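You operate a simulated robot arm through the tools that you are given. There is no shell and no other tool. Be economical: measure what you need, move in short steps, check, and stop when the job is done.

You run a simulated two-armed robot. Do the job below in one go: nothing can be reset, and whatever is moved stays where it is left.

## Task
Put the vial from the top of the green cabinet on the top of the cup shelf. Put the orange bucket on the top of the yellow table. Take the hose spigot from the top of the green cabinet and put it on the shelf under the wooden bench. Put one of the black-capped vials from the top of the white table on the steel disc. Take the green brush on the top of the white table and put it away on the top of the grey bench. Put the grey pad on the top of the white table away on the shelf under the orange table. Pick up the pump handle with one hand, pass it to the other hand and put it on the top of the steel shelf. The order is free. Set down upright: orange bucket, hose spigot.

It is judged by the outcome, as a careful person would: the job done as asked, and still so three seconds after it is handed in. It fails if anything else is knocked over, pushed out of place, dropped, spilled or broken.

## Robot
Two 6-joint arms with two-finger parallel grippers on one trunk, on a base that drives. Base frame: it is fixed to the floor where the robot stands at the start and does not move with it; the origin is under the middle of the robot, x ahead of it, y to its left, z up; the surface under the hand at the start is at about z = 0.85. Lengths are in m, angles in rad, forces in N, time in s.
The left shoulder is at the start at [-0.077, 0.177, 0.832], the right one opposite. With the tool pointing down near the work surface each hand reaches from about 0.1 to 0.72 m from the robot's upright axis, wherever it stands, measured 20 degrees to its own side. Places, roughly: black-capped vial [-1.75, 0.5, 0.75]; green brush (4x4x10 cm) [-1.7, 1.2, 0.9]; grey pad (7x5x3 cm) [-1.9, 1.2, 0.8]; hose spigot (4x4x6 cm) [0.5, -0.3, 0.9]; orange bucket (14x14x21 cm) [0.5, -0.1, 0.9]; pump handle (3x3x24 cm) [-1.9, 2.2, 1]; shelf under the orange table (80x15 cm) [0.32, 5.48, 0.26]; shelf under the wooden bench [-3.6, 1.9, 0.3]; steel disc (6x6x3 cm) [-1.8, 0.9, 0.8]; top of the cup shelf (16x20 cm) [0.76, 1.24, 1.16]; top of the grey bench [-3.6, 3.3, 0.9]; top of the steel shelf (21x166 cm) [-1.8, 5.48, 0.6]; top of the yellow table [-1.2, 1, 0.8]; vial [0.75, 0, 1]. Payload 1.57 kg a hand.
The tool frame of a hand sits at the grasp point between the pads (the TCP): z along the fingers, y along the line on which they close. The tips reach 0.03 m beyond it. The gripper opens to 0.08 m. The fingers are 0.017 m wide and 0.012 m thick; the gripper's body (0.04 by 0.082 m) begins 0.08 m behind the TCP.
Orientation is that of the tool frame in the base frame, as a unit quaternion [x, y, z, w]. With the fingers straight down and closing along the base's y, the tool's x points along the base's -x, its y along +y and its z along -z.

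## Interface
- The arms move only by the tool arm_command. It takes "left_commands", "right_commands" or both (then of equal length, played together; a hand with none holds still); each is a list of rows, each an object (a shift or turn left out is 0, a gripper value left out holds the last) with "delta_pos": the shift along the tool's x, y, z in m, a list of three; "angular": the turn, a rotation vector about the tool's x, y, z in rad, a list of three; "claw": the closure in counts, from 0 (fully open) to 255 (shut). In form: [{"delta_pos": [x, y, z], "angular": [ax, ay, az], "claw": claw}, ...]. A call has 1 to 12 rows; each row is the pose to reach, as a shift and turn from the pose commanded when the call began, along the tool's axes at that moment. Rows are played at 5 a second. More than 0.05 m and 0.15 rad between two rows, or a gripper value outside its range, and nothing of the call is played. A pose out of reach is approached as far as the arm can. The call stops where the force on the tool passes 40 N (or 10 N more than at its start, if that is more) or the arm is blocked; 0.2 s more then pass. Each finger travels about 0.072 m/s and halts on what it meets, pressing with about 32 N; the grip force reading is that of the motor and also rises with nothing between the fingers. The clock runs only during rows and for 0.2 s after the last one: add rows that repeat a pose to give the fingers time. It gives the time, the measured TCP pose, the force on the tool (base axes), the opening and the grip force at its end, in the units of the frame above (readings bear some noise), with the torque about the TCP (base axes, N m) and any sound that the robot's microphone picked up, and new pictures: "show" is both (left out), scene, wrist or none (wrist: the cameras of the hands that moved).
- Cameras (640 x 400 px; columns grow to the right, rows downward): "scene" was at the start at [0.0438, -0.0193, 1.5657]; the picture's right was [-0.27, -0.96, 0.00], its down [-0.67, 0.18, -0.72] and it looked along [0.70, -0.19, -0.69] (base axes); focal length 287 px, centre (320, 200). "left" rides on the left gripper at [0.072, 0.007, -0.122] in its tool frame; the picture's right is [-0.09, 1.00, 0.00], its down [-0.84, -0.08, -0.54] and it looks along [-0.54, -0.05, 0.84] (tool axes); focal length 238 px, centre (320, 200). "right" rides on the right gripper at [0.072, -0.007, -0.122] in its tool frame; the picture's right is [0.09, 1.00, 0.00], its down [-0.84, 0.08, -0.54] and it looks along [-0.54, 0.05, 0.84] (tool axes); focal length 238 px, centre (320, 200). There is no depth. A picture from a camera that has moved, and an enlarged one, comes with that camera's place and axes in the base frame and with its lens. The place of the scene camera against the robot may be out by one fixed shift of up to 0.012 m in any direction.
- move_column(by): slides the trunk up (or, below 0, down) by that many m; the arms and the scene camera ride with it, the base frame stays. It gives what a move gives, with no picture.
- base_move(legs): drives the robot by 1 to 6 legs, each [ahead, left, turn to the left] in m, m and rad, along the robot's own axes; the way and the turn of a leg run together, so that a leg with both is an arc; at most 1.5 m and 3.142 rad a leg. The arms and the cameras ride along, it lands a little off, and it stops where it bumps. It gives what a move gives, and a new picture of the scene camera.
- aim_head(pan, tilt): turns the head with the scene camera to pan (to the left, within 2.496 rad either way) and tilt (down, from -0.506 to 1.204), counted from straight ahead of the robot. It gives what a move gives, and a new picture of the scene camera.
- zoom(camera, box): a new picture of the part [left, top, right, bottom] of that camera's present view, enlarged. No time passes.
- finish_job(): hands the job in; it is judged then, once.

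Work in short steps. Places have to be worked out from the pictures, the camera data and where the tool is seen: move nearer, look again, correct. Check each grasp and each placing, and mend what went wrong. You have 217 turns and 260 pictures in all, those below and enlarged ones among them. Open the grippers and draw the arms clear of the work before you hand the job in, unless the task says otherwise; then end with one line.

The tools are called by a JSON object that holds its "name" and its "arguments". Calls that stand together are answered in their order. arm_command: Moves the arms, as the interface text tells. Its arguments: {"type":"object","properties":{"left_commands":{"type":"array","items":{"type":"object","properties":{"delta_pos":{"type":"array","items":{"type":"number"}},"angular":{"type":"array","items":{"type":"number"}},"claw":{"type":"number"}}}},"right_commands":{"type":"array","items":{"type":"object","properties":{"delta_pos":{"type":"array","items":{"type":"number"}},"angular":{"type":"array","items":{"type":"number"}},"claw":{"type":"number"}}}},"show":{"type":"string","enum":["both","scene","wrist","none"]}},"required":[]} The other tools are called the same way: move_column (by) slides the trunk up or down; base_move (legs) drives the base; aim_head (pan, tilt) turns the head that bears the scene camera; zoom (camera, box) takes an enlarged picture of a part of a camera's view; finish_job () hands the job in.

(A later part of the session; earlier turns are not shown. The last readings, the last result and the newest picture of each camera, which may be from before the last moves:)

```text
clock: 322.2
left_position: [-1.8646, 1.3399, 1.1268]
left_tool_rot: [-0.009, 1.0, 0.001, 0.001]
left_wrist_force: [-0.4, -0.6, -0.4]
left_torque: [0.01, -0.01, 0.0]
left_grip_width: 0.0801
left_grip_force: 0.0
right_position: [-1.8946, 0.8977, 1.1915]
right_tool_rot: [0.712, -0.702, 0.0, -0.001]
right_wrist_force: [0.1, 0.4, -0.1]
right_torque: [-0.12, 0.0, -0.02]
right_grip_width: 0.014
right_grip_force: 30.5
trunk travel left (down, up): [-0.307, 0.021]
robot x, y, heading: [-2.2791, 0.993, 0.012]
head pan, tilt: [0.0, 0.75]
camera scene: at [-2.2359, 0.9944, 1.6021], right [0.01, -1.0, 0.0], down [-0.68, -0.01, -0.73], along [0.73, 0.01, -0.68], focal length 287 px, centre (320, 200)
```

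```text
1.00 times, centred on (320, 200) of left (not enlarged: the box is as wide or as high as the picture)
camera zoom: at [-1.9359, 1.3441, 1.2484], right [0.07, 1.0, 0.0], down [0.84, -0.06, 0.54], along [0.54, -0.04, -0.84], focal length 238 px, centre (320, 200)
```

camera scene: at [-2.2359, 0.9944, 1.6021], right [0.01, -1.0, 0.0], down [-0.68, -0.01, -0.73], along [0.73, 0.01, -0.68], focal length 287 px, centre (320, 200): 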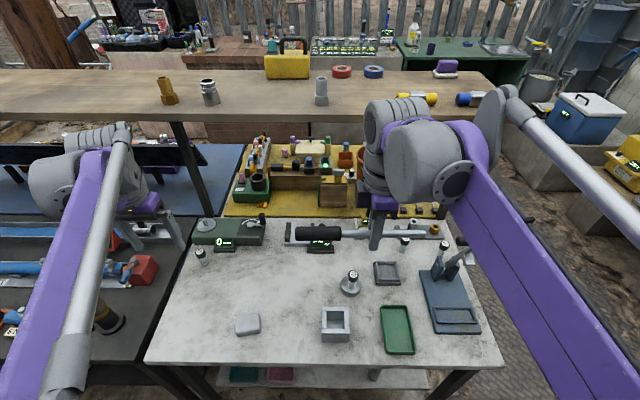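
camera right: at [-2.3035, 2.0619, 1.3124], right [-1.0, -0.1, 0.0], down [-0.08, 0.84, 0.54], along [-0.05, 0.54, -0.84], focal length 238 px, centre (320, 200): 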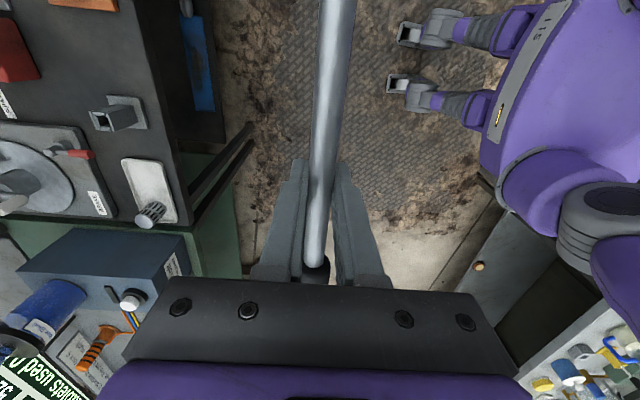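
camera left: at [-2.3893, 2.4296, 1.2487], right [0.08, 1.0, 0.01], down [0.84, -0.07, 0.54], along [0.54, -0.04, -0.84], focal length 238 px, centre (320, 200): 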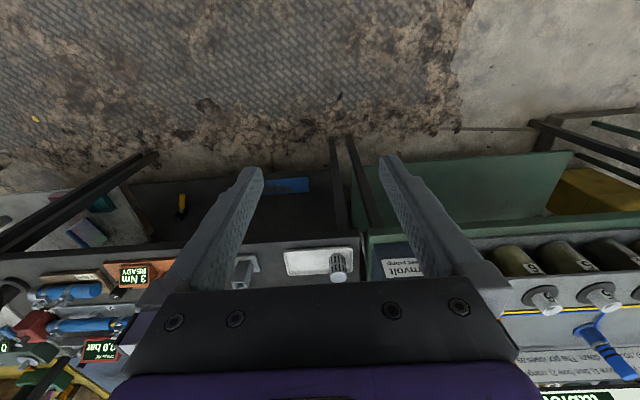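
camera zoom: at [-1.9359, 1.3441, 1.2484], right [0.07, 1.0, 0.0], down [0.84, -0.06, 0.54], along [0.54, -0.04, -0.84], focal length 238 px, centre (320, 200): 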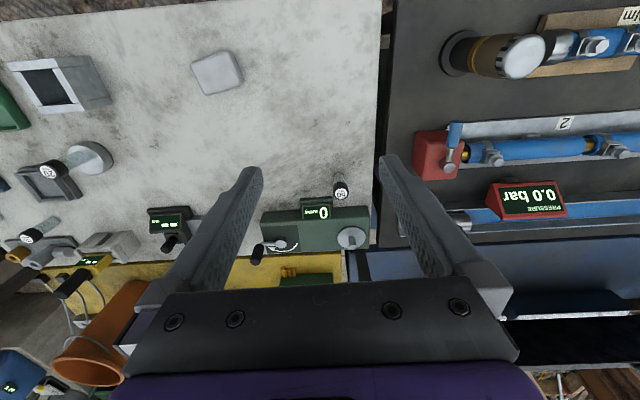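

Pad centre ≈(−1.914,1.186), short axis ~14° off +x. Move above it with tool yawed 1.33 rad.

{"name": "arm_command", "arguments": {"left_commands": [{"delta_pos": [0.005, -0.02, 0], "angular": [0, 0, 0.14]}, {"delta_pos": [0.01, -0.04, 0.01], "angular": [0, 0, 0.28]}, {"delta_pos": [0.015, -0.06, 0.03], "angular": [0, 0, 0.42]}, {"delta_pos": [0.02, -0.08, 0.05], "angular": [0, 0, 0.56]}, {"delta_pos": [0.025, -0.1, 0.07], "angular": [0, 0, 0.7]}, {"delta_pos": [0.03, -0.12, 0.09], "angular": [0, 0, 0.84]}, {"delta_pos": [0.04, -0.14, 0.11], "angular": [0, 0, 0.98]}, {"delta_pos": [0.049, -0.154, 0.13], "angular": [0, 0, 1.12]}, {"delta_pos": [0.049, -0.154, 0.15], "angular": [0, 0, 1.24]}, {"delta_pos": [0.049, -0.154, 0.17], "angular": [0, 0, 1.33]}, {"delta_pos": [0.049, -0.154, 0.17], "angular": [0, 0, 1.33]}], "show": "wrist"}}

```text
clock: 324.6
left_position: [-1.9104, 1.1845, 0.9558]
left_tool_rot: [0.611, 0.792, 0.002, 0.001]
left_wrist_force: [0.3, -0.7, 0.0]
left_torque: [-0.01, 0.02, -0.02]
left_grip_width: 0.0801
left_grip_force: 0.0
right_position: [-1.8954, 0.8964, 1.1912]
right_tool_rot: [0.711, -0.703, 0.001, -0.001]
right_wrist_force: [0.3, 0.0, 0.2]
right_torque: [-0.13, -0.01, -0.01]
right_grip_width: 0.014
right_grip_force: 30.6
trunk travel left (down, up): [-0.307, 0.021]
robot x, y, heading: [-2.281, 0.9906, 0.014]
head pan, tilt: [0.0, 0.75]
camera left: at [-1.9224, 1.2547, 1.0772], right [0.99, 0.16, 0.0], down [0.14, -0.83, 0.54], along [0.09, -0.53, -0.84], focal length 238 px, centre (320, 200)
```

left: 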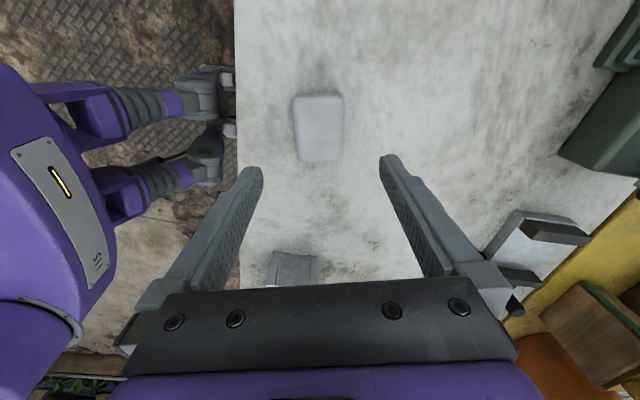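

Well aligned. Descend and grip the pad.

{"name": "arm_command", "arguments": {"left_commands": [{"delta_pos": [0.002, -0.001, 0.04]}, {"delta_pos": [0.002, -0.001, 0.08]}, {"delta_pos": [0.002, -0.001, 0.105]}, {"delta_pos": [0.002, -0.001, 0.112]}, {"delta_pos": [0.002, -0.001, 0.112], "claw": 255}, {"delta_pos": [0.002, -0.001, 0.112], "claw": 255}, {"delta_pos": [0.002, -0.001, 0.112], "claw": 255}], "show": "wrist"}}

```text
clock: 325.5
left_position: [-1.9102, 1.1881, 0.8505]
left_tool_rot: [0.61, 0.793, 0.001, -0.001]
left_wrist_force: [-0.9, -1.3, 12.5]
left_torque: [-0.24, 0.48, -0.02]
left_grip_width: 0.0799
left_grip_force: 0.1
right_position: [-1.8949, 0.8976, 1.1907]
right_tool_rot: [0.711, -0.703, 0.001, 0.0]
right_wrist_force: [-0.4, 1.0, -0.5]
right_torque: [-0.13, -0.01, -0.02]
right_grip_width: 0.0139
right_grip_force: 30.0
trunk travel left (down, up): [-0.307, 0.021]
robot x, y, heading: [-2.2814, 0.9898, 0.011]
head pan, tilt: [0.0, 0.75]
stopped in row 4 (left hand): the force on the tool passed its limit at 55 N (the readings are from after the stop); the commanded pose is now the measured one
camera left: at [-1.9225, 1.2584, 0.9719], right [0.99, 0.17, 0.0], down [0.14, -0.83, 0.54], along [0.09, -0.53, -0.84], focal length 238 px, centre (320, 200)
```

left: 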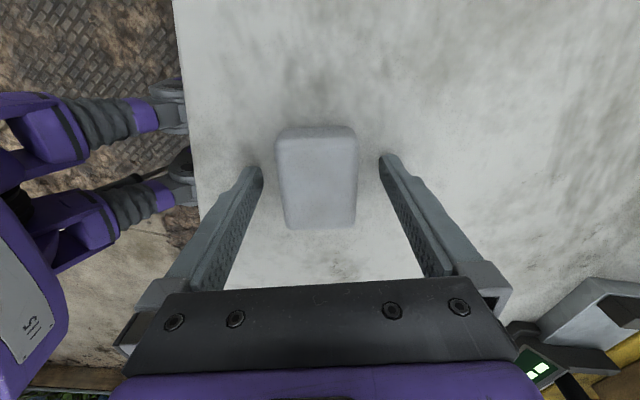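

Tips touched the table (≈0.82). Raise 3 mm and close.

{"name": "arm_command", "arguments": {"left_commands": [{"delta_pos": [0, 0, -0.003]}, {"delta_pos": [0, 0, -0.003], "claw": 255}, {"delta_pos": [0, 0, -0.003], "claw": 255}, {"delta_pos": [0, 0, -0.003], "claw": 255}, {"delta_pos": [0, 0, -0.003], "claw": 255}, {"delta_pos": [0, 0, -0.03], "claw": 255}, {"delta_pos": [0, 0, -0.07], "claw": 255}], "show": "wrist"}}

```text
clock: 327.1
left_position: [-1.9115, 1.1892, 0.9198]
left_tool_rot: [0.609, 0.793, 0.002, 0.0]
left_wrist_force: [-0.1, 0.4, 0.0]
left_torque: [-0.01, 0.04, -0.05]
left_grip_width: 0.0471
left_grip_force: 32.4
right_position: [-1.8957, 0.8974, 1.1921]
right_tool_rot: [0.712, -0.702, 0.0, -0.001]
right_wrist_force: [-0.2, -0.4, -0.2]
right_torque: [-0.12, -0.04, -0.02]
right_grip_width: 0.014
right_grip_force: 30.3
trunk travel left (down, up): [-0.307, 0.021]
robot x, y, heading: [-2.2842, 0.9926, 0.014]
head pan, tilt: [0.0, 0.75]
camera left: at [-1.9227, 1.2595, 1.0413], right [0.99, 0.17, 0.0], down [0.14, -0.83, 0.54], along [0.09, -0.53, -0.84], focal length 238 px, centre (320, 200)
```

left: 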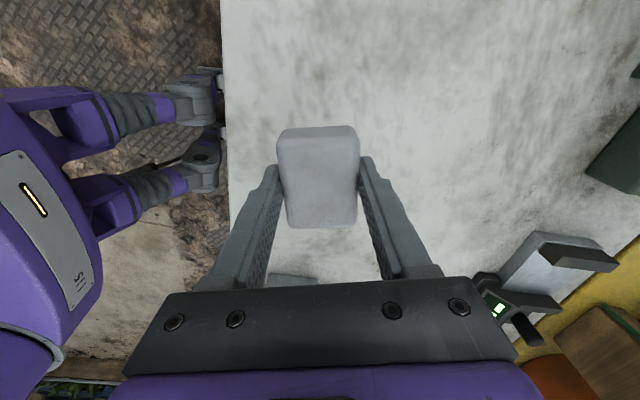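

Pad held. Raise it, back out, turn up the aisle and drive toward the far end.

{"name": "arm_command", "arguments": {"left_commands": [{"delta_pos": [0, 0, -0.05]}, {"delta_pos": [0, 0, -0.1]}, {"delta_pos": [0, 0, -0.15]}, {"delta_pos": [0, 0, -0.2]}, {"delta_pos": [0, 0, -0.24]}], "show": "none"}}

{"name": "base_move", "arguments": {"legs": [[-0.33, 0, 0], [0, 0, 1.56], [1.4, 0, 0], [1.2, 0, 0]]}}

{"name": "aim_head", "arguments": {"pan": -0.4, "tilt": 0.6}}

```text
clock: 328.3
left_position: [-1.9118, 1.1896, 1.1582]
left_tool_rot: [0.609, 0.793, 0.0, -0.001]
left_wrist_force: [-0.4, 0.3, -0.7]
left_torque: [0.0, 0.0, 0.03]
left_grip_width: 0.047
left_grip_force: 31.7
right_position: [-1.8938, 0.8974, 1.191]
right_tool_rot: [0.711, -0.703, 0.0, -0.001]
right_wrist_force: [0.2, 0.7, 1.0]
right_torque: [-0.14, 0.01, -0.02]
right_grip_width: 0.014
right_grip_force: 29.9
trunk travel left (down, up): [-0.307, 0.021]
robot x, y, heading: [-2.2788, 0.9901, 0.011]
head pan, tilt: [0.0, 0.75]
```

```text
clock: 346.6
left_position: [-2.8849, 3.9581, 1.1575]
left_tool_rot: [-0.139, 0.99, -0.001, -0.001]
left_wrist_force: [0.3, -0.1, -0.6]
left_torque: [0.01, 0.01, 0.0]
left_grip_width: 0.0467
left_grip_force: 32.3
right_position: [-2.5924, 3.9809, 1.1912]
right_tool_rot: [1.0, 0.016, 0.0, -0.002]
right_wrist_force: [-0.4, 0.6, -0.4]
right_torque: [-0.02, -0.11, 0.0]
right_grip_width: 0.0138
right_grip_force: 30.3
trunk travel left (down, up): [-0.307, 0.021]
robot x, y, heading: [-2.6786, 3.5879, 1.604]
head pan, tilt: [0.0, 0.75]
camera scene: at [-2.6753, 3.6342, 1.6022], right [1.0, 0.03, 0.0], down [0.02, -0.68, -0.73], along [-0.02, 0.73, -0.68], focal length 287 px, centre (320, 200)
```

scene: 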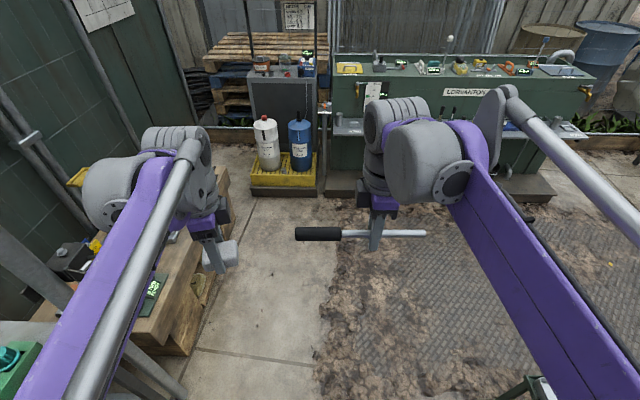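

```text
clock: 347.4
left_position: [-2.8866, 3.9581, 1.1579]
left_tool_rot: [-0.139, 0.99, 0.0, 0.0]
left_wrist_force: [0.0, -0.4, -1.2]
left_torque: [-0.01, -0.03, 0.0]
left_grip_width: 0.0465
left_grip_force: 32.2
right_position: [-2.5932, 3.9812, 1.1918]
right_tool_rot: [1.0, 0.015, -0.001, -0.001]
right_wrist_force: [-0.4, -0.6, -0.9]
right_torque: [0.01, -0.12, -0.04]
right_grip_width: 0.0137
right_grip_force: 30.3
trunk travel left (down, up): [-0.307, 0.021]
robot x, y, heading: [-2.6812, 3.5934, 1.604]
head pan, tilt: [-0.4, 0.6]
camera scene: at [-2.6409, 3.634, 1.6151], right [0.93, -0.36, 0.0], down [-0.2, -0.53, -0.82], along [0.29, 0.77, -0.57], focal length 287 px, centre (320, 200)
```

scene: 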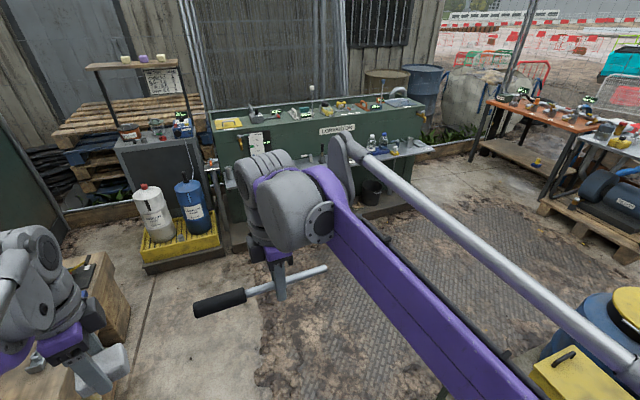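

The steel shelf is the ledge on the green cabinet at the far end. Drive nearer.

{"name": "base_move", "arguments": {"legs": [[0.95, -0.3, -0.03], [0, -0.5, 0]]}}

{"name": "aim_head", "arguments": {"pan": -0.15, "tilt": 0.75}}

```text
clock: 357.2
left_position: [-2.0796, 4.9212, 1.1581]
left_tool_rot: [-0.119, 0.993, -0.001, -0.001]
left_wrist_force: [-0.1, 0.3, 0.2]
left_torque: [0.0, -0.04, 0.03]
left_grip_width: 0.0467
left_grip_force: 31.8
right_position: [-1.787, 4.9321, 1.19]
right_tool_rot: [1.0, -0.003, 0.0, -0.001]
right_wrist_force: [-0.3, -0.4, 0.4]
right_torque: [0.01, -0.12, 0.02]
right_grip_width: 0.014
right_grip_force: 29.8
trunk travel left (down, up): [-0.307, 0.021]
robot x, y, heading: [-1.8862, 4.5443, 1.56]
head pan, tilt: [-0.4, 0.6]
camera scene: at [-1.8483, 4.588, 1.6151], right [0.92, -0.4, 0.0], down [-0.22, -0.52, -0.83], along [0.33, 0.76, -0.56], focal length 287 px, centre (320, 200)
```

scene: 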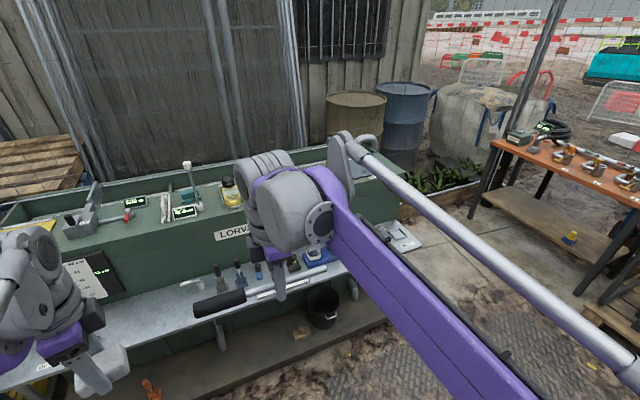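

```text
clock: 357.9
left_position: [-2.079, 4.9223, 1.1586]
left_tool_rot: [-0.119, 0.993, 0.0, -0.001]
left_wrist_force: [-0.7, 0.0, -0.2]
left_torque: [-0.01, 0.04, -0.01]
left_grip_width: 0.0466
left_grip_force: 32.2
right_position: [-1.7868, 4.932, 1.1916]
right_tool_rot: [1.0, -0.005, 0.0, -0.001]
right_wrist_force: [-0.3, -0.3, 0.8]
right_torque: [-0.02, -0.15, 0.03]
right_grip_width: 0.0136
right_grip_force: 29.9
trunk travel left (down, up): [-0.307, 0.021]
robot x, y, heading: [-1.8892, 4.5483, 1.567]
head pan, tilt: [-0.15, 0.75]
camera scene: at [-1.8702, 4.5887, 1.6023], right [0.99, -0.16, 0.0], down [-0.11, -0.67, -0.73], along [0.12, 0.72, -0.68], focal length 287 px, centre (320, 200)
```

scene: 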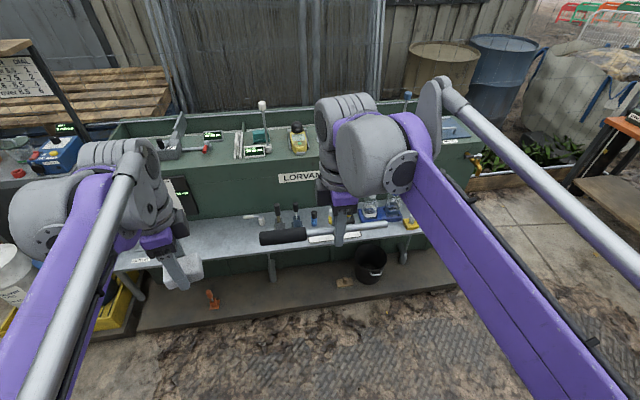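

Free stretch of the ledge x≈−2.5…−2.1. Target handle at x≈−2.3, y≈5.46. Reposition.

{"name": "base_move", "arguments": {"legs": [[0, 0.47, 0], [0.36, 0, 0]]}}

{"name": "zoom", "arguments": {"camera": "right", "box": [0, 0, 640, 400]}}

```text
clock: 364.5
left_position: [-2.5512, 5.2827, 1.1588]
left_tool_rot: [-0.122, 0.993, 0.0, -0.001]
left_wrist_force: [0.8, -0.3, 0.1]
left_torque: [-0.01, -0.01, -0.04]
left_grip_width: 0.0469
left_grip_force: 32.0
right_position: [-2.2595, 5.2981, 1.1917]
right_tool_rot: [1.0, -0.001, 0.0, -0.001]
right_wrist_force: [0.3, 0.0, 0.3]
right_torque: [-0.01, -0.15, 0.01]
right_grip_width: 0.0139
right_grip_force: 29.9
trunk travel left (down, up): [-0.307, 0.021]
robot x, y, heading: [-2.3567, 4.9104, 1.568]
head pan, tilt: [-0.15, 0.75]
camera scene: at [-2.3407, 4.9525, 1.6021], right [0.99, -0.15, 0.0], down [-0.1, -0.67, -0.73], along [0.11, 0.72, -0.68], focal length 287 px, centre (320, 200)
```

scene: 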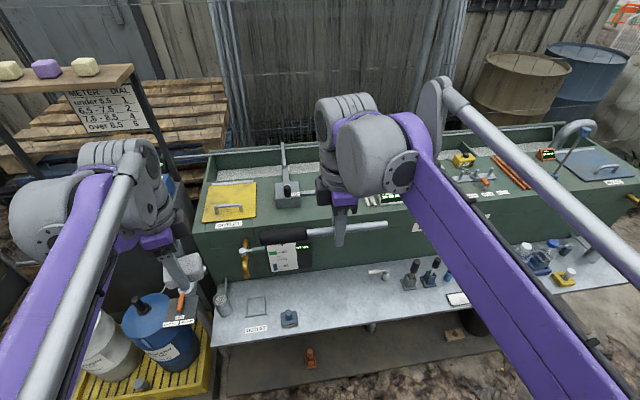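

```text
1.00 times, centred on (320, 200) of right (not enlarged: the box is as wide or as high as the picture)
camera zoom: at [-2.1865, 5.303, 1.3122], right [0.09, -1.0, 0.0], down [-0.84, -0.08, 0.54], along [-0.54, -0.05, -0.84], focal length 238 px, centre (320, 200)
```

zoom: 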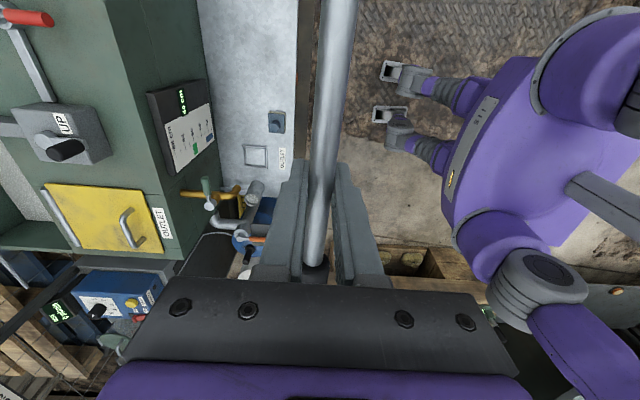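

Best free stretch: x −2.27…−1.98, y≈5.46. Shift the robot right 0.16 m, then extend and lower the right hand.

{"name": "base_move", "arguments": {"legs": [[0, -0.16, 0]]}}

{"name": "arm_command", "arguments": {"right_commands": [{"delta_pos": [0, -0.03, 0.03]}, {"delta_pos": [0, -0.06, 0.065]}, {"delta_pos": [0, -0.09, 0.1]}, {"delta_pos": [0, -0.115, 0.14]}, {"delta_pos": [0, -0.135, 0.185]}, {"delta_pos": [0, -0.15, 0.23]}, {"delta_pos": [0, -0.16, 0.275]}, {"delta_pos": [0, -0.16, 0.32]}, {"delta_pos": [0, -0.16, 0.365]}, {"delta_pos": [0, -0.16, 0.41]}, {"delta_pos": [0, -0.16, 0.45]}, {"delta_pos": [0, -0.16, 0.45]}], "show": "both"}}

```text
clock: 366.5
left_position: [-2.3949, 5.2846, 1.1588]
left_tool_rot: [-0.12, 0.993, 0.0, -0.001]
left_wrist_force: [0.1, -0.1, -1.6]
left_torque: [0.0, 0.01, 0.0]
left_grip_width: 0.0468
left_grip_force: 31.8
right_position: [-2.1029, 5.2963, 1.1917]
right_tool_rot: [1.0, -0.002, 0.0, -0.002]
right_wrist_force: [0.1, -0.6, -0.3]
right_torque: [0.0, -0.13, 0.01]
right_grip_width: 0.0136
right_grip_force: 30.3
trunk travel left (down, up): [-0.307, 0.021]
robot x, y, heading: [-2.2042, 4.9068, 1.567]
head pan, tilt: [-0.15, 0.75]
camera scene: at [-2.1854, 4.9524, 1.6023], right [0.99, -0.15, 0.0], down [-0.1, -0.67, -0.73], along [0.11, 0.72, -0.68], focal length 287 px, centre (320, 200)
```

scene: 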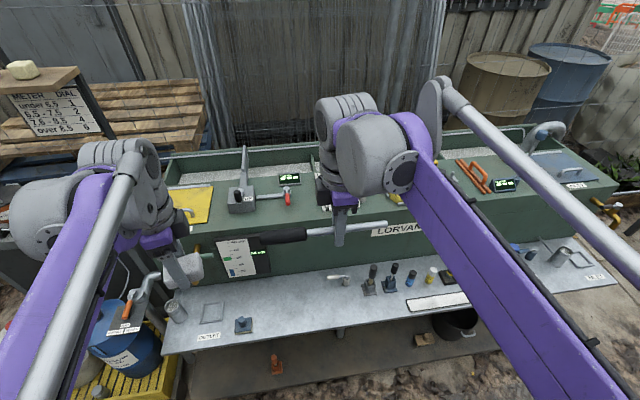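

```text
clock: 369.1
left_position: [-2.3954, 5.2845, 1.1581]
left_tool_rot: [-0.12, 0.993, 0.0, -0.001]
left_wrist_force: [0.4, 0.2, 0.1]
left_torque: [-0.02, 0.04, -0.01]
left_grip_width: 0.047
left_grip_force: 31.8
right_position: [-2.1013, 5.4568, 0.7444]
right_tool_rot: [1.0, -0.003, -0.001, -0.001]
right_wrist_force: [-0.3, -0.1, -1.0]
right_torque: [0.02, -0.1, -0.02]
right_grip_width: 0.0141
right_grip_force: 30.3
trunk travel left (down, up): [-0.307, 0.021]
robot x, y, heading: [-2.2057, 4.9126, 1.566]
head pan, tilt: [-0.15, 0.75]
camera scene: at [-2.1853, 4.9522, 1.6023], right [0.99, -0.15, 0.0], down [-0.1, -0.67, -0.73], along [0.11, 0.72, -0.68], focal length 287 px, centre (320, 200)
camera right: at [-2.0289, 5.4633, 0.8661], right [0.09, -1.0, 0.0], down [-0.84, -0.07, 0.54], along [-0.54, -0.05, -0.84], focal length 238 px, centre (320, 200)
```

scene: 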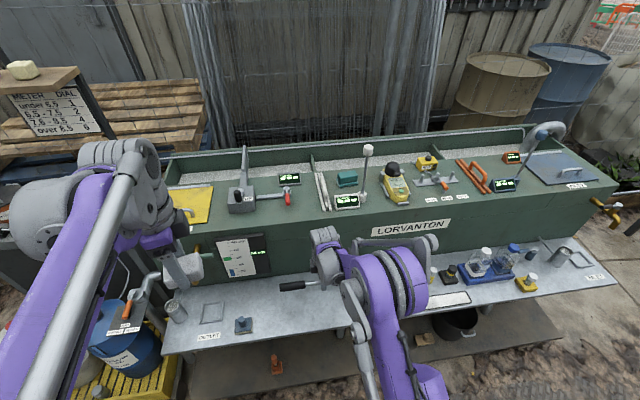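
right: 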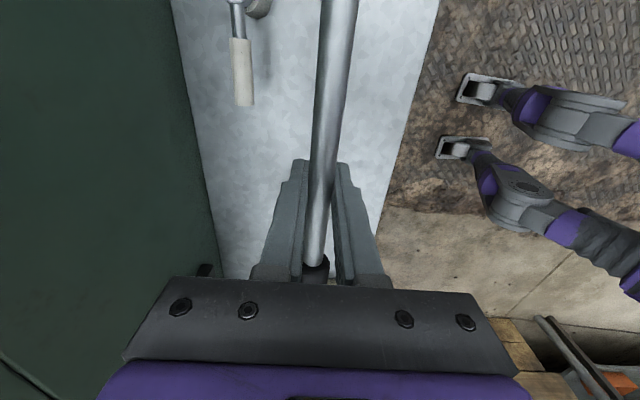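

Over the ledge. Lower gradually to contact.

{"name": "arm_command", "arguments": {"right_commands": [{"delta_pos": [0, 0, 0.04]}, {"delta_pos": [0, 0, 0.08]}, {"delta_pos": [0, 0, 0.1]}, {"delta_pos": [0, 0, 0.106]}, {"delta_pos": [0, 0, 0.11]}, {"delta_pos": [0, 0, 0.114]}, {"delta_pos": [0, 0, 0.118]}, {"delta_pos": [0, 0, 0.122]}, {"delta_pos": [0, 0, 0.126]}], "show": "wrist"}}

```text
clock: 370.7
left_position: [-2.3955, 5.2824, 1.1591]
left_tool_rot: [-0.121, 0.993, 0.002, -0.001]
left_wrist_force: [0.1, -0.4, -0.6]
left_torque: [-0.02, -0.02, -0.01]
left_grip_width: 0.0467
left_grip_force: 32.1
right_position: [-2.102, 5.4577, 0.6289]
right_tool_rot: [1.0, -0.003, 0.0, -0.002]
right_wrist_force: [1.0, -0.7, 35.8]
right_torque: [-0.44, -0.13, 0.09]
right_grip_width: 0.0137
right_grip_force: 30.3
trunk travel left (down, up): [-0.307, 0.021]
robot x, y, heading: [-2.2035, 4.9099, 1.566]
head pan, tilt: [-0.15, 0.75]
stopped in row 7 (right hand): the force on the tool passed its limit at 48 N (the readings are from after the stop); the commanded pose is now the measured one
camera right: at [-2.0292, 5.4628, 0.7515], right [0.09, -1.0, 0.0], down [-0.84, -0.07, 0.54], along [-0.54, -0.04, -0.84], focal length 238 px, centre (320, 200)
```

right: 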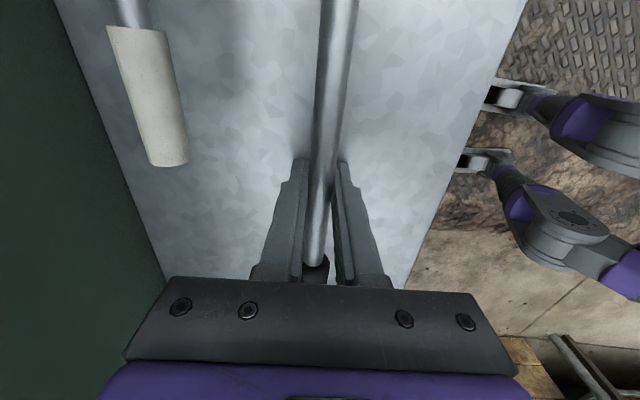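

Fingertips rest on the ledge with the rod 3 cm up. I tilt slightly so the grip end touches first, then open slowly so the rod slides down guided between the fingers.

{"name": "arm_command", "arguments": {"right_commands": [{"delta_pos": [0, 0, -0.003], "angular": [0, 0.05, 0]}, {"delta_pos": [0, 0, -0.002], "angular": [0, 0.1, 0]}, {"delta_pos": [0, 0, -0.002], "angular": [0, 0.1, 0]}], "show": "scene"}}

```text
clock: 371.5
left_position: [-2.3962, 5.2822, 1.1589]
left_tool_rot: [-0.121, 0.993, 0.0, -0.001]
left_wrist_force: [0.3, -0.1, -0.2]
left_torque: [0.03, -0.01, 0.01]
left_grip_width: 0.0468
left_grip_force: 31.8
right_position: [-2.1031, 5.4563, 0.6302]
right_tool_rot: [0.999, -0.001, 0.051, -0.001]
right_wrist_force: [-12.1, 3.3, 32.6]
right_torque: [-0.22, 0.38, -0.07]
right_grip_width: 0.0139
right_grip_force: 30.5
trunk travel left (down, up): [-0.307, 0.021]
robot x, y, heading: [-2.2027, 4.9136, 1.57]
head pan, tilt: [-0.15, 0.75]
camera scene: at [-2.1869, 4.9496, 1.6025], right [0.99, -0.15, 0.0], down [-0.1, -0.67, -0.73], along [0.11, 0.72, -0.68], focal length 287 px, centre (320, 200)
```

scene: 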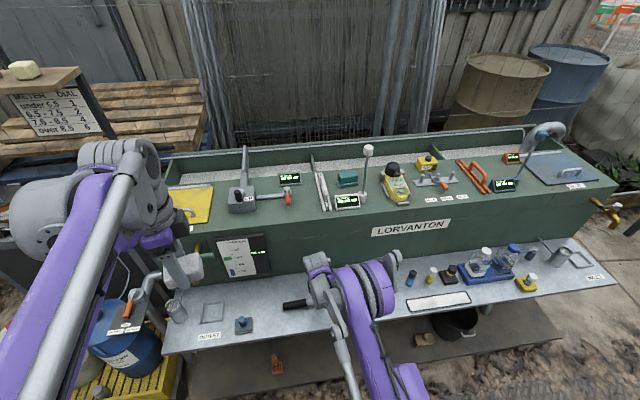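

{"name": "arm_command", "arguments": {"right_commands": [{"delta_pos": [0, 0, -0.003]}, {"delta_pos": [0, 0, -0.003], "claw": 205}, {"delta_pos": [0, 0, -0.003], "claw": 198}, {"delta_pos": [0, 0, -0.003], "claw": 192}, {"delta_pos": [0, 0, -0.003], "claw": 186}, {"delta_pos": [0, 0, -0.003], "claw": 180}, {"delta_pos": [0, 0, -0.003], "claw": 170}, {"delta_pos": [0, 0, -0.003], "claw": 170}, {"delta_pos": [0, 0, -0.003], "claw": 140}], "show": "wrist"}}

```text
clock: 373.5
left_position: [-2.3942, 5.285, 1.1573]
left_tool_rot: [-0.12, 0.993, 0.0, -0.001]
left_wrist_force: [-1.1, 0.5, -0.2]
left_torque: [0.0, -0.01, 0.0]
left_grip_width: 0.0468
left_grip_force: 31.3
right_position: [-2.1025, 5.4565, 0.6317]
right_tool_rot: [0.999, -0.003, 0.049, -0.001]
right_wrist_force: [-0.6, 0.0, 0.4]
right_torque: [-0.03, 0.0, 0.03]
right_grip_width: 0.0363
right_grip_force: 0.1
trunk travel left (down, up): [-0.307, 0.021]
robot x, y, heading: [-2.2012, 4.9105, 1.566]
head pan, tilt: [-0.15, 0.75]
camera right: at [-2.0418, 5.4627, 0.7602], right [0.09, -1.0, 0.01], down [-0.89, -0.07, 0.46], along [-0.45, -0.05, -0.89], focal length 238 px, centre (320, 200)
```

right: 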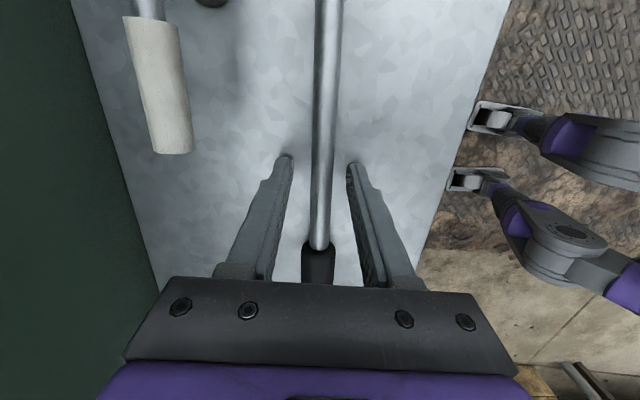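

Handle lies on the ledge. Open fully and rise straight up.

{"name": "arm_command", "arguments": {"right_commands": [{"claw": 90}, {"delta_pos": [0, 0, -0.02], "claw": 90}, {"delta_pos": [0, 0, -0.06], "claw": 90}, {"delta_pos": [0, 0, -0.11], "claw": 60}, {"delta_pos": [0, 0, -0.16], "claw": 60}, {"delta_pos": [0, 0.03, -0.2], "claw": 60}], "show": "both"}}

```text
clock: 374.9
left_position: [-2.3953, 5.2819, 1.1581]
left_tool_rot: [-0.121, 0.993, 0.001, -0.001]
left_wrist_force: [-0.2, -0.1, -0.6]
left_torque: [-0.01, -0.01, -0.02]
left_grip_width: 0.0468
left_grip_force: 32.4
right_position: [-2.1218, 5.4233, 0.8344]
right_tool_rot: [0.999, -0.003, 0.05, -0.001]
right_wrist_force: [0.8, -0.4, 0.5]
right_torque: [0.03, -0.01, 0.01]
right_grip_width: 0.0612
right_grip_force: 0.0
trunk travel left (down, up): [-0.307, 0.021]
robot x, y, heading: [-2.2048, 4.9121, 1.563]
head pan, tilt: [-0.15, 0.75]
camera scene: at [-2.1853, 4.9502, 1.6022], right [0.99, -0.15, 0.0], down [-0.1, -0.67, -0.73], along [0.11, 0.72, -0.68], focal length 287 px, centre (320, 200)
camera right: at [-2.0618, 5.4292, 0.9632], right [0.09, -1.0, 0.01], down [-0.89, -0.07, 0.46], along [-0.45, -0.05, -0.89], focal length 238 px, centre (320, 200)
```

scene: 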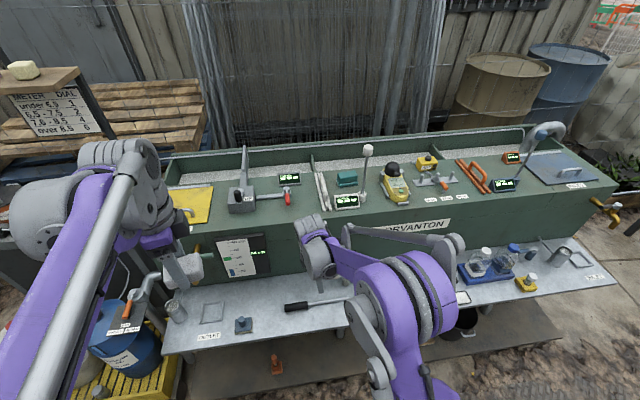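
right: 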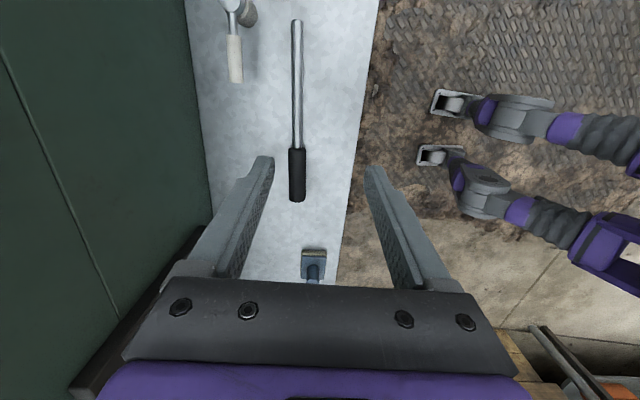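

Pump handle lies on the steel shelf. Stow the right hand and head for the orange table.

{"name": "arm_command", "arguments": {"right_commands": [{"delta_pos": [0, 0.04, -0.03]}, {"delta_pos": [0, 0.08, -0.06]}, {"delta_pos": [0, 0.1, -0.1]}, {"delta_pos": [0, 0.12, -0.14]}, {"delta_pos": [0, 0.13, -0.18], "angular": [0, -0.05, 0]}, {"delta_pos": [0, 0.13, -0.22], "angular": [0, -0.1, 0]}, {"delta_pos": [0, 0.13, -0.26], "angular": [0, -0.1, 0]}, {"delta_pos": [0, 0.13, -0.3], "angular": [0, -0.1, 0]}], "show": "none"}}

{"name": "base_move", "arguments": {"legs": [[-0.3, 0, 0], [0, -1.2, 0]]}}

{"name": "aim_head", "arguments": {"pan": -0.8, "tilt": 0.6}}

```text
clock: 376.7
left_position: [-2.3939, 5.2838, 1.1579]
left_tool_rot: [-0.119, 0.993, 0.0, -0.002]
left_wrist_force: [-1.3, -0.6, -0.4]
left_torque: [0.01, 0.01, -0.02]
left_grip_width: 0.0467
left_grip_force: 32.0
right_position: [-2.1528, 5.2964, 1.1282]
right_tool_rot: [1.0, -0.003, 0.001, -0.001]
right_wrist_force: [-0.6, -0.4, -0.5]
right_torque: [0.01, 0.03, -0.01]
right_grip_width: 0.0611
right_grip_force: 0.1
trunk travel left (down, up): [-0.307, 0.021]
robot x, y, heading: [-2.2022, 4.9152, 1.569]
head pan, tilt: [-0.15, 0.75]
```

```text
clock: 389.2
left_position: [-1.1815, 4.9835, 1.1581]
left_tool_rot: [-0.122, 0.993, 0.0, -0.001]
left_wrist_force: [-0.1, 0.3, -0.7]
left_torque: [0.04, 0.0, -0.03]
left_grip_width: 0.0467
left_grip_force: 31.8
right_position: [-0.9377, 4.9953, 1.1292]
right_tool_rot: [1.0, -0.001, 0.001, -0.001]
right_wrist_force: [-0.4, 1.1, -0.1]
right_torque: [0.02, 0.03, -0.03]
right_grip_width: 0.0613
right_grip_force: 0.0
trunk travel left (down, up): [-0.307, 0.021]
robot x, y, heading: [-0.9884, 4.6127, 1.57]
head pan, tilt: [-0.15, 0.75]
camera scene: at [-0.9706, 4.652, 1.6023], right [0.99, -0.15, 0.0], down [-0.1, -0.67, -0.73], along [0.11, 0.72, -0.68], focal length 287 px, centre (320, 200)
```

scene: 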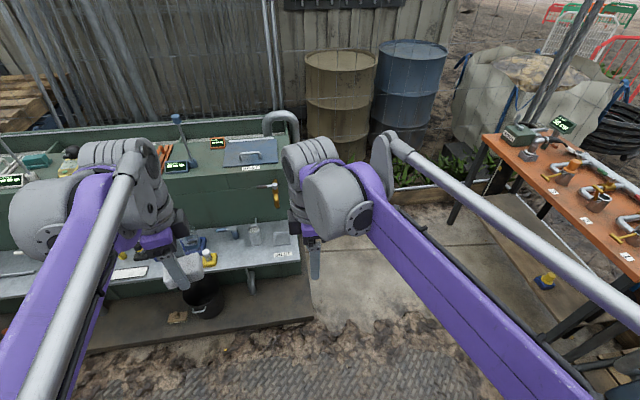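

```text
clock: 390.3
left_position: [-1.1811, 4.9844, 1.1586]
left_tool_rot: [-0.121, 0.993, 0.0, -0.001]
left_wrist_force: [-0.4, -0.2, 0.1]
left_torque: [-0.01, 0.01, -0.02]
left_grip_width: 0.047
left_grip_force: 32.4
right_position: [-0.9386, 4.996, 1.1278]
right_tool_rot: [1.0, -0.002, 0.0, -0.001]
right_wrist_force: [-0.8, -0.1, -0.1]
right_torque: [0.02, -0.02, -0.01]
right_grip_width: 0.0617
right_grip_force: 0.1
trunk travel left (down, up): [-0.307, 0.021]
robot x, y, heading: [-0.9881, 4.6081, 1.57]
head pan, tilt: [-0.799, 0.6]
camera scene: at [-0.9197, 4.6316, 1.6151], right [0.7, -0.72, 0.0], down [-0.41, -0.39, -0.82], along [0.59, 0.57, -0.57], focal length 287 px, centre (320, 200)
```

scene: 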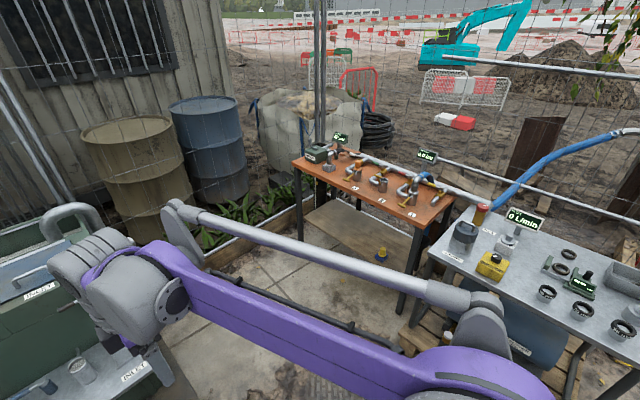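

The orange table runs along y (front edge x≈0.115, y 5.0–5.87); shelf under it at x≈0.25–0.4. Approach facing +x.

{"name": "base_move", "arguments": {"legs": [[0, 0, -1.57], [0.43, 0, 0], [0, 0.7, 0]]}}

{"name": "move_column", "arguments": {"by": -0.3}}

{"name": "aim_head", "arguments": {"pan": 0, "tilt": 0.6}}

```text
clock: 402.8
left_position: [-0.2134, 5.5189, 1.1581]
left_tool_rot: [0.605, 0.796, 0.002, -0.001]
left_wrist_force: [0.2, -0.5, -0.5]
left_torque: [0.0, -0.01, 0.01]
left_grip_width: 0.0468
left_grip_force: 32.0
right_position: [-0.1965, 5.2754, 1.1285]
right_tool_rot: [0.715, -0.699, 0.0, 0.0]
right_wrist_force: [0.0, 0.0, -0.2]
right_torque: [0.0, -0.04, 0.01]
right_grip_width: 0.0609
right_grip_force: 0.0
trunk travel left (down, up): [-0.307, 0.021]
robot x, y, heading: [-0.5815, 5.3162, 0.029]
head pan, tilt: [-0.799, 0.6]
camera scene: at [-0.5559, 5.2549, 1.6151], right [-0.7, -0.72, 0.0], down [-0.4, 0.39, -0.83], along [0.59, -0.58, -0.56], focal length 287 px, centre (320, 200)
```

scene: 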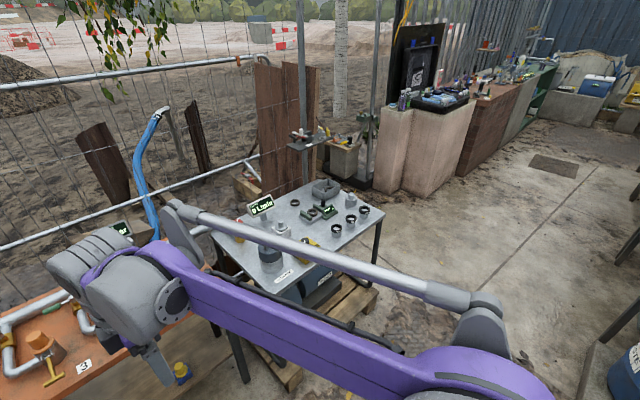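

```text
clock: 405.8
left_position: [-0.2149, 5.5187, 0.8581]
left_tool_rot: [0.604, 0.797, 0.0, -0.001]
left_wrist_force: [0.1, 0.2, -0.3]
left_torque: [0.01, -0.04, 0.0]
left_grip_width: 0.0466
left_grip_force: 31.9
right_position: [-0.1963, 5.2766, 0.8279]
right_tool_rot: [0.715, -0.699, 0.001, -0.001]
right_wrist_force: [-0.3, -0.4, 0.3]
right_torque: [0.01, -0.01, -0.03]
right_grip_width: 0.0616
right_grip_force: 0.1
trunk travel left (down, up): [-0.007, 0.321]
robot x, y, heading: [-0.5819, 5.3119, 0.028]
head pan, tilt: [-0.799, 0.6]
```

```text
clock: 406.9
left_position: [-0.215, 5.5179, 0.8576]
left_tool_rot: [0.604, 0.797, 0.001, 0.0]
left_wrist_force: [0.0, 0.8, -0.2]
left_torque: [0.02, 0.01, 0.0]
left_grip_width: 0.0469
left_grip_force: 32.1
right_position: [-0.1956, 5.2766, 0.8287]
right_tool_rot: [0.716, -0.698, 0.0, -0.001]
right_wrist_force: [-0.5, -0.2, 0.4]
right_torque: [-0.04, 0.0, 0.01]
right_grip_width: 0.0613
right_grip_force: 0.1
trunk travel left (down, up): [-0.007, 0.321]
robot x, y, heading: [-0.5839, 5.3125, 0.029]
head pan, tilt: [0.0, 0.6]
camera scene: at [-0.4793, 5.3202, 1.3064], right [0.02, -1.0, 0.0], down [-0.56, -0.01, -0.83], along [0.82, 0.02, -0.56], focal length 287 px, centre (320, 200)
```

scene: 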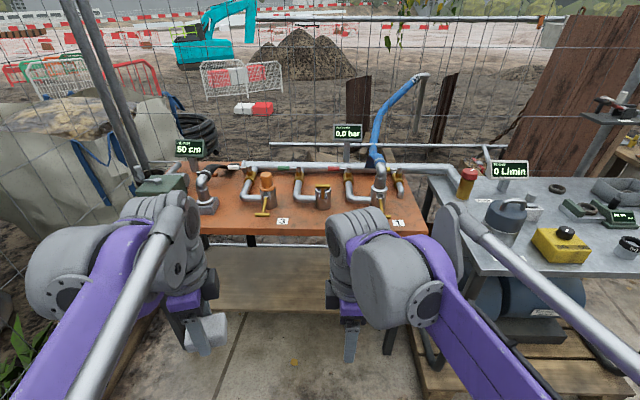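

Shelf front edge x≈0.243, z≈0.26. Lower the left hand outside first (z≈0.40) and pull the right hand back.

{"name": "arm_command", "arguments": {"left_commands": [{"delta_pos": [0, 0, 0.045]}, {"delta_pos": [0, 0, 0.09]}, {"delta_pos": [0, 0, 0.135]}, {"delta_pos": [0, 0, 0.18]}, {"delta_pos": [0, 0, 0.225]}, {"delta_pos": [0, 0, 0.27]}, {"delta_pos": [0, 0, 0.315]}, {"delta_pos": [0, 0, 0.36]}, {"delta_pos": [0, 0, 0.405]}, {"delta_pos": [0, 0, 0.45]}, {"delta_pos": [0, 0, 0.45]}], "right_commands": [{"delta_pos": [0, 0.02, 0]}, {"delta_pos": [0, 0.04, 0]}, {"delta_pos": [0, 0.06, 0]}, {"delta_pos": [0, 0.08, 0]}, {"delta_pos": [0, 0.1, 0]}, {"delta_pos": [0, 0.1, 0]}, {"delta_pos": [0, 0.1, 0]}, {"delta_pos": [0, 0.1, 0]}, {"delta_pos": [0, 0.1, 0]}, {"delta_pos": [0, 0.1, 0]}, {"delta_pos": [0, 0.1, 0]}], "show": "wrist"}}

{"name": "base_move", "arguments": {"legs": [[0.22, 0, -0.02]]}}

```text
clock: 409.3
left_position: [-0.2137, 5.5191, 0.4089]
left_tool_rot: [0.604, 0.797, 0.001, -0.001]
left_wrist_force: [0.0, -0.5, -0.7]
left_torque: [0.0, 0.01, -0.01]
left_grip_width: 0.0467
left_grip_force: 32.3
right_position: [-0.2959, 5.2727, 0.828]
right_tool_rot: [0.716, -0.698, 0.0, 0.0]
right_wrist_force: [0.5, 0.2, 0.8]
right_torque: [0.0, 0.0, 0.02]
right_grip_width: 0.061
right_grip_force: 0.2
trunk travel left (down, up): [-0.007, 0.321]
robot x, y, heading: [-0.5858, 5.3142, 0.027]
head pan, tilt: [0.0, 0.6]
camera right: at [-0.2873, 5.201, 0.9502], right [-0.99, -0.12, 0.0], down [-0.1, 0.83, 0.54], along [-0.06, 0.54, -0.84], focal length 238 px, centre (320, 200)
camera left: at [-0.2253, 5.5886, 0.5301], right [0.98, 0.18, 0.0], down [0.15, -0.83, 0.54], along [0.1, -0.53, -0.84], focal length 238 px, centre (320, 200)
```

right: 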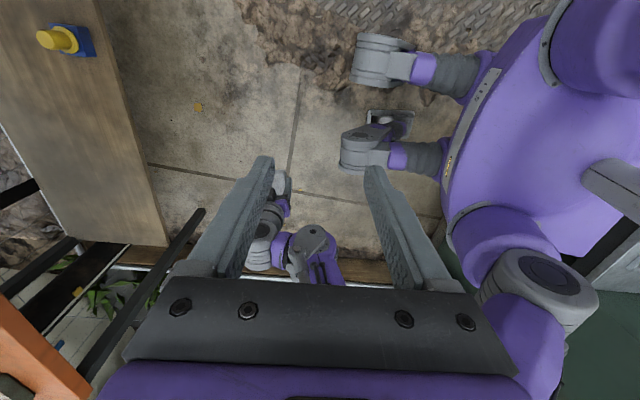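
left: 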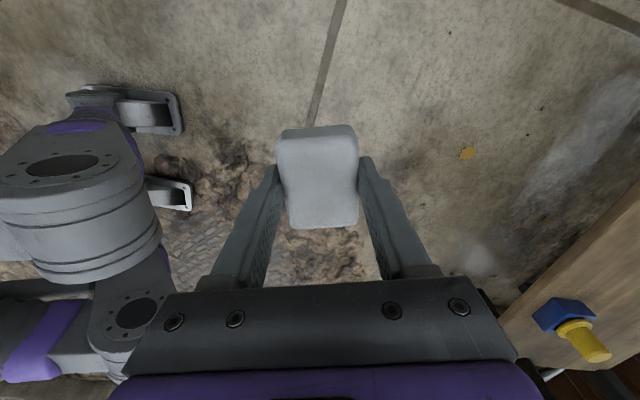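

```text
clock: 411.0
left_position: [0.0067, 5.5154, 0.4077]
left_tool_rot: [0.612, 0.791, 0.0, -0.001]
left_wrist_force: [-0.9, 0.3, -0.5]
left_torque: [0.01, 0.02, 0.0]
left_grip_width: 0.047
left_grip_force: 32.4
right_position: [-0.08, 5.2703, 0.8271]
right_tool_rot: [0.709, -0.705, 0.0, 0.0]
right_wrist_force: [0.2, -0.1, 0.0]
right_torque: [-0.01, 0.04, -0.02]
right_grip_width: 0.061
right_grip_force: 0.1
trunk travel left (down, up): [-0.007, 0.321]
robot x, y, heading: [-0.3644, 5.3195, 0.012]
head pan, tilt: [0.0, 0.6]
camera scene: at [-0.2631, 5.3221, 1.3064], right [0.01, -1.0, 0.0], down [-0.57, 0.0, -0.82], along [0.82, 0.01, -0.57], focal length 287 px, centre (320, 200)
```

scene: 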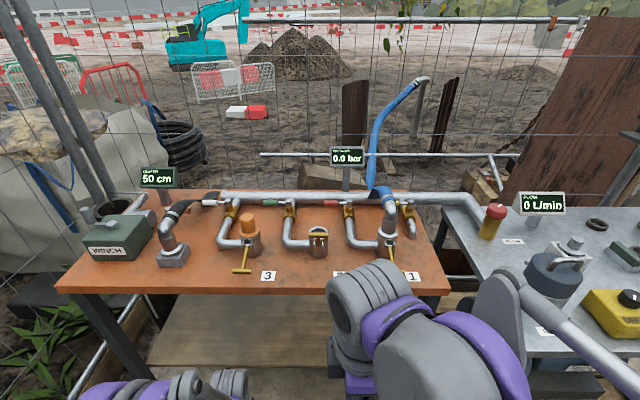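

Shelf is empty here. Advance the pad under the table to x≈0.31.

{"name": "arm_command", "arguments": {"left_commands": [{"delta_pos": [-0.015, 0.041, 0]}, {"delta_pos": [-0.03, 0.082, 0]}, {"delta_pos": [-0.045, 0.123, 0]}, {"delta_pos": [-0.06, 0.164, 0]}, {"delta_pos": [-0.075, 0.205, 0]}, {"delta_pos": [-0.09, 0.247, 0]}, {"delta_pos": [-0.105, 0.288, 0]}, {"delta_pos": [-0.105, 0.288, 0]}], "show": "both"}}

```text
clock: 412.8
left_position: [0.287, 5.4871, 0.4086]
left_tool_rot: [0.611, 0.792, 0.004, 0.006]
left_wrist_force: [0.9, 0.8, -1.1]
left_torque: [0.01, -0.01, 0.0]
left_grip_width: 0.0468
left_grip_force: 32.1
right_position: [-0.1079, 5.2725, 0.8333]
right_tool_rot: [0.71, -0.704, 0.007, -0.004]
right_wrist_force: [-0.1, -0.3, 1.4]
right_torque: [0.01, -0.01, -0.01]
right_grip_width: 0.0611
right_grip_force: 0.1
trunk travel left (down, up): [-0.007, 0.321]
robot x, y, heading: [-0.3843, 5.318, 0.015]
head pan, tilt: [0.0, 0.6]
camera scene: at [-0.2978, 5.3251, 1.3076], right [0.01, -1.0, 0.0], down [-0.55, -0.01, -0.83], along [0.83, 0.01, -0.55], focal length 287 px, centre (320, 200)
camera left: at [0.2737, 5.558, 0.5303], right [0.99, 0.16, 0.01], down [0.13, -0.83, 0.54], along [0.1, -0.53, -0.84], focal length 238 px, centre (320, 200)
```

scene: 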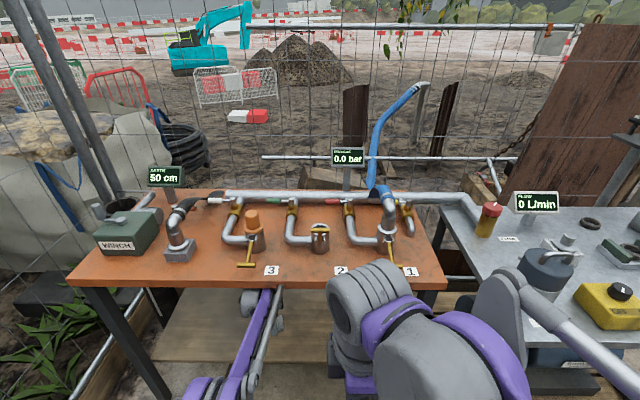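
left: 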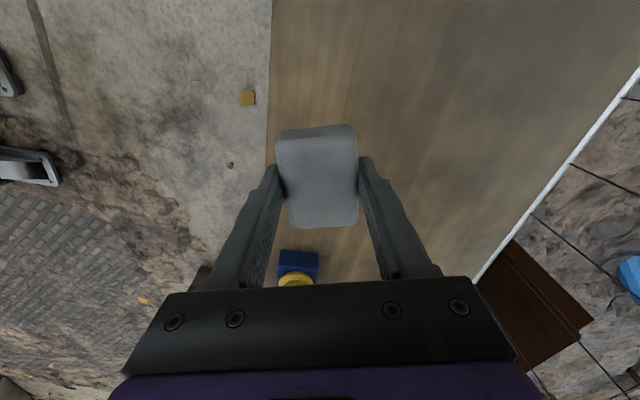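

The forearm is pressing on the table edge (robot nudged back slightly). The pad is already over the shelf (edge x≈0.23), so I back off 2 cm and lower.

{"name": "arm_command", "arguments": {"left_commands": [{"delta_pos": [0.005, -0.02, 0.0]}, {"delta_pos": [0.006, -0.025, 0.02]}, {"delta_pos": [0.006, -0.025, 0.045]}, {"delta_pos": [0.006, -0.025, 0.07]}, {"delta_pos": [0.006, -0.025, 0.07]}], "show": "both"}}

```text
clock: 414.0
left_position: [0.2869, 5.4845, 0.3383]
left_tool_rot: [0.613, 0.79, 0.001, 0.0]
left_wrist_force: [0.5, -0.1, -0.2]
left_torque: [-0.04, -0.02, 0.02]
left_grip_width: 0.0466
left_grip_force: 32.1
right_position: [-0.0809, 5.2702, 0.8274]
right_tool_rot: [0.709, -0.706, 0.001, -0.001]
right_wrist_force: [-0.9, -0.4, 0.4]
right_torque: [-0.04, 0.01, 0.03]
right_grip_width: 0.0611
right_grip_force: 0.1
trunk travel left (down, up): [-0.007, 0.321]
robot x, y, heading: [-0.3611, 5.3215, 0.008]
head pan, tilt: [0.0, 0.6]
camera scene: at [-0.263, 5.322, 1.3064], right [0.01, -1.0, 0.0], down [-0.56, 0.0, -0.83], along [0.83, 0.01, -0.56], focal length 287 px, centre (320, 200)
camera left: at [0.2756, 5.5543, 0.4599], right [0.99, 0.16, 0.0], down [0.13, -0.83, 0.54], along [0.09, -0.53, -0.84], focal length 238 px, centre (320, 200)
```

scene: 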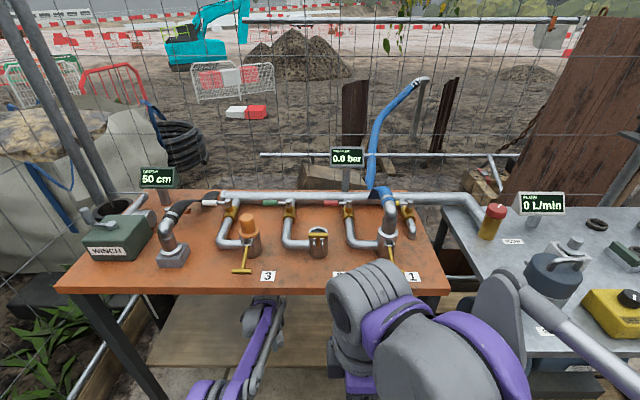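
left: 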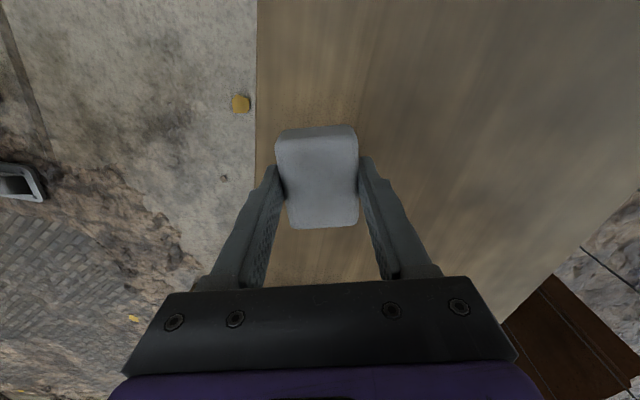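

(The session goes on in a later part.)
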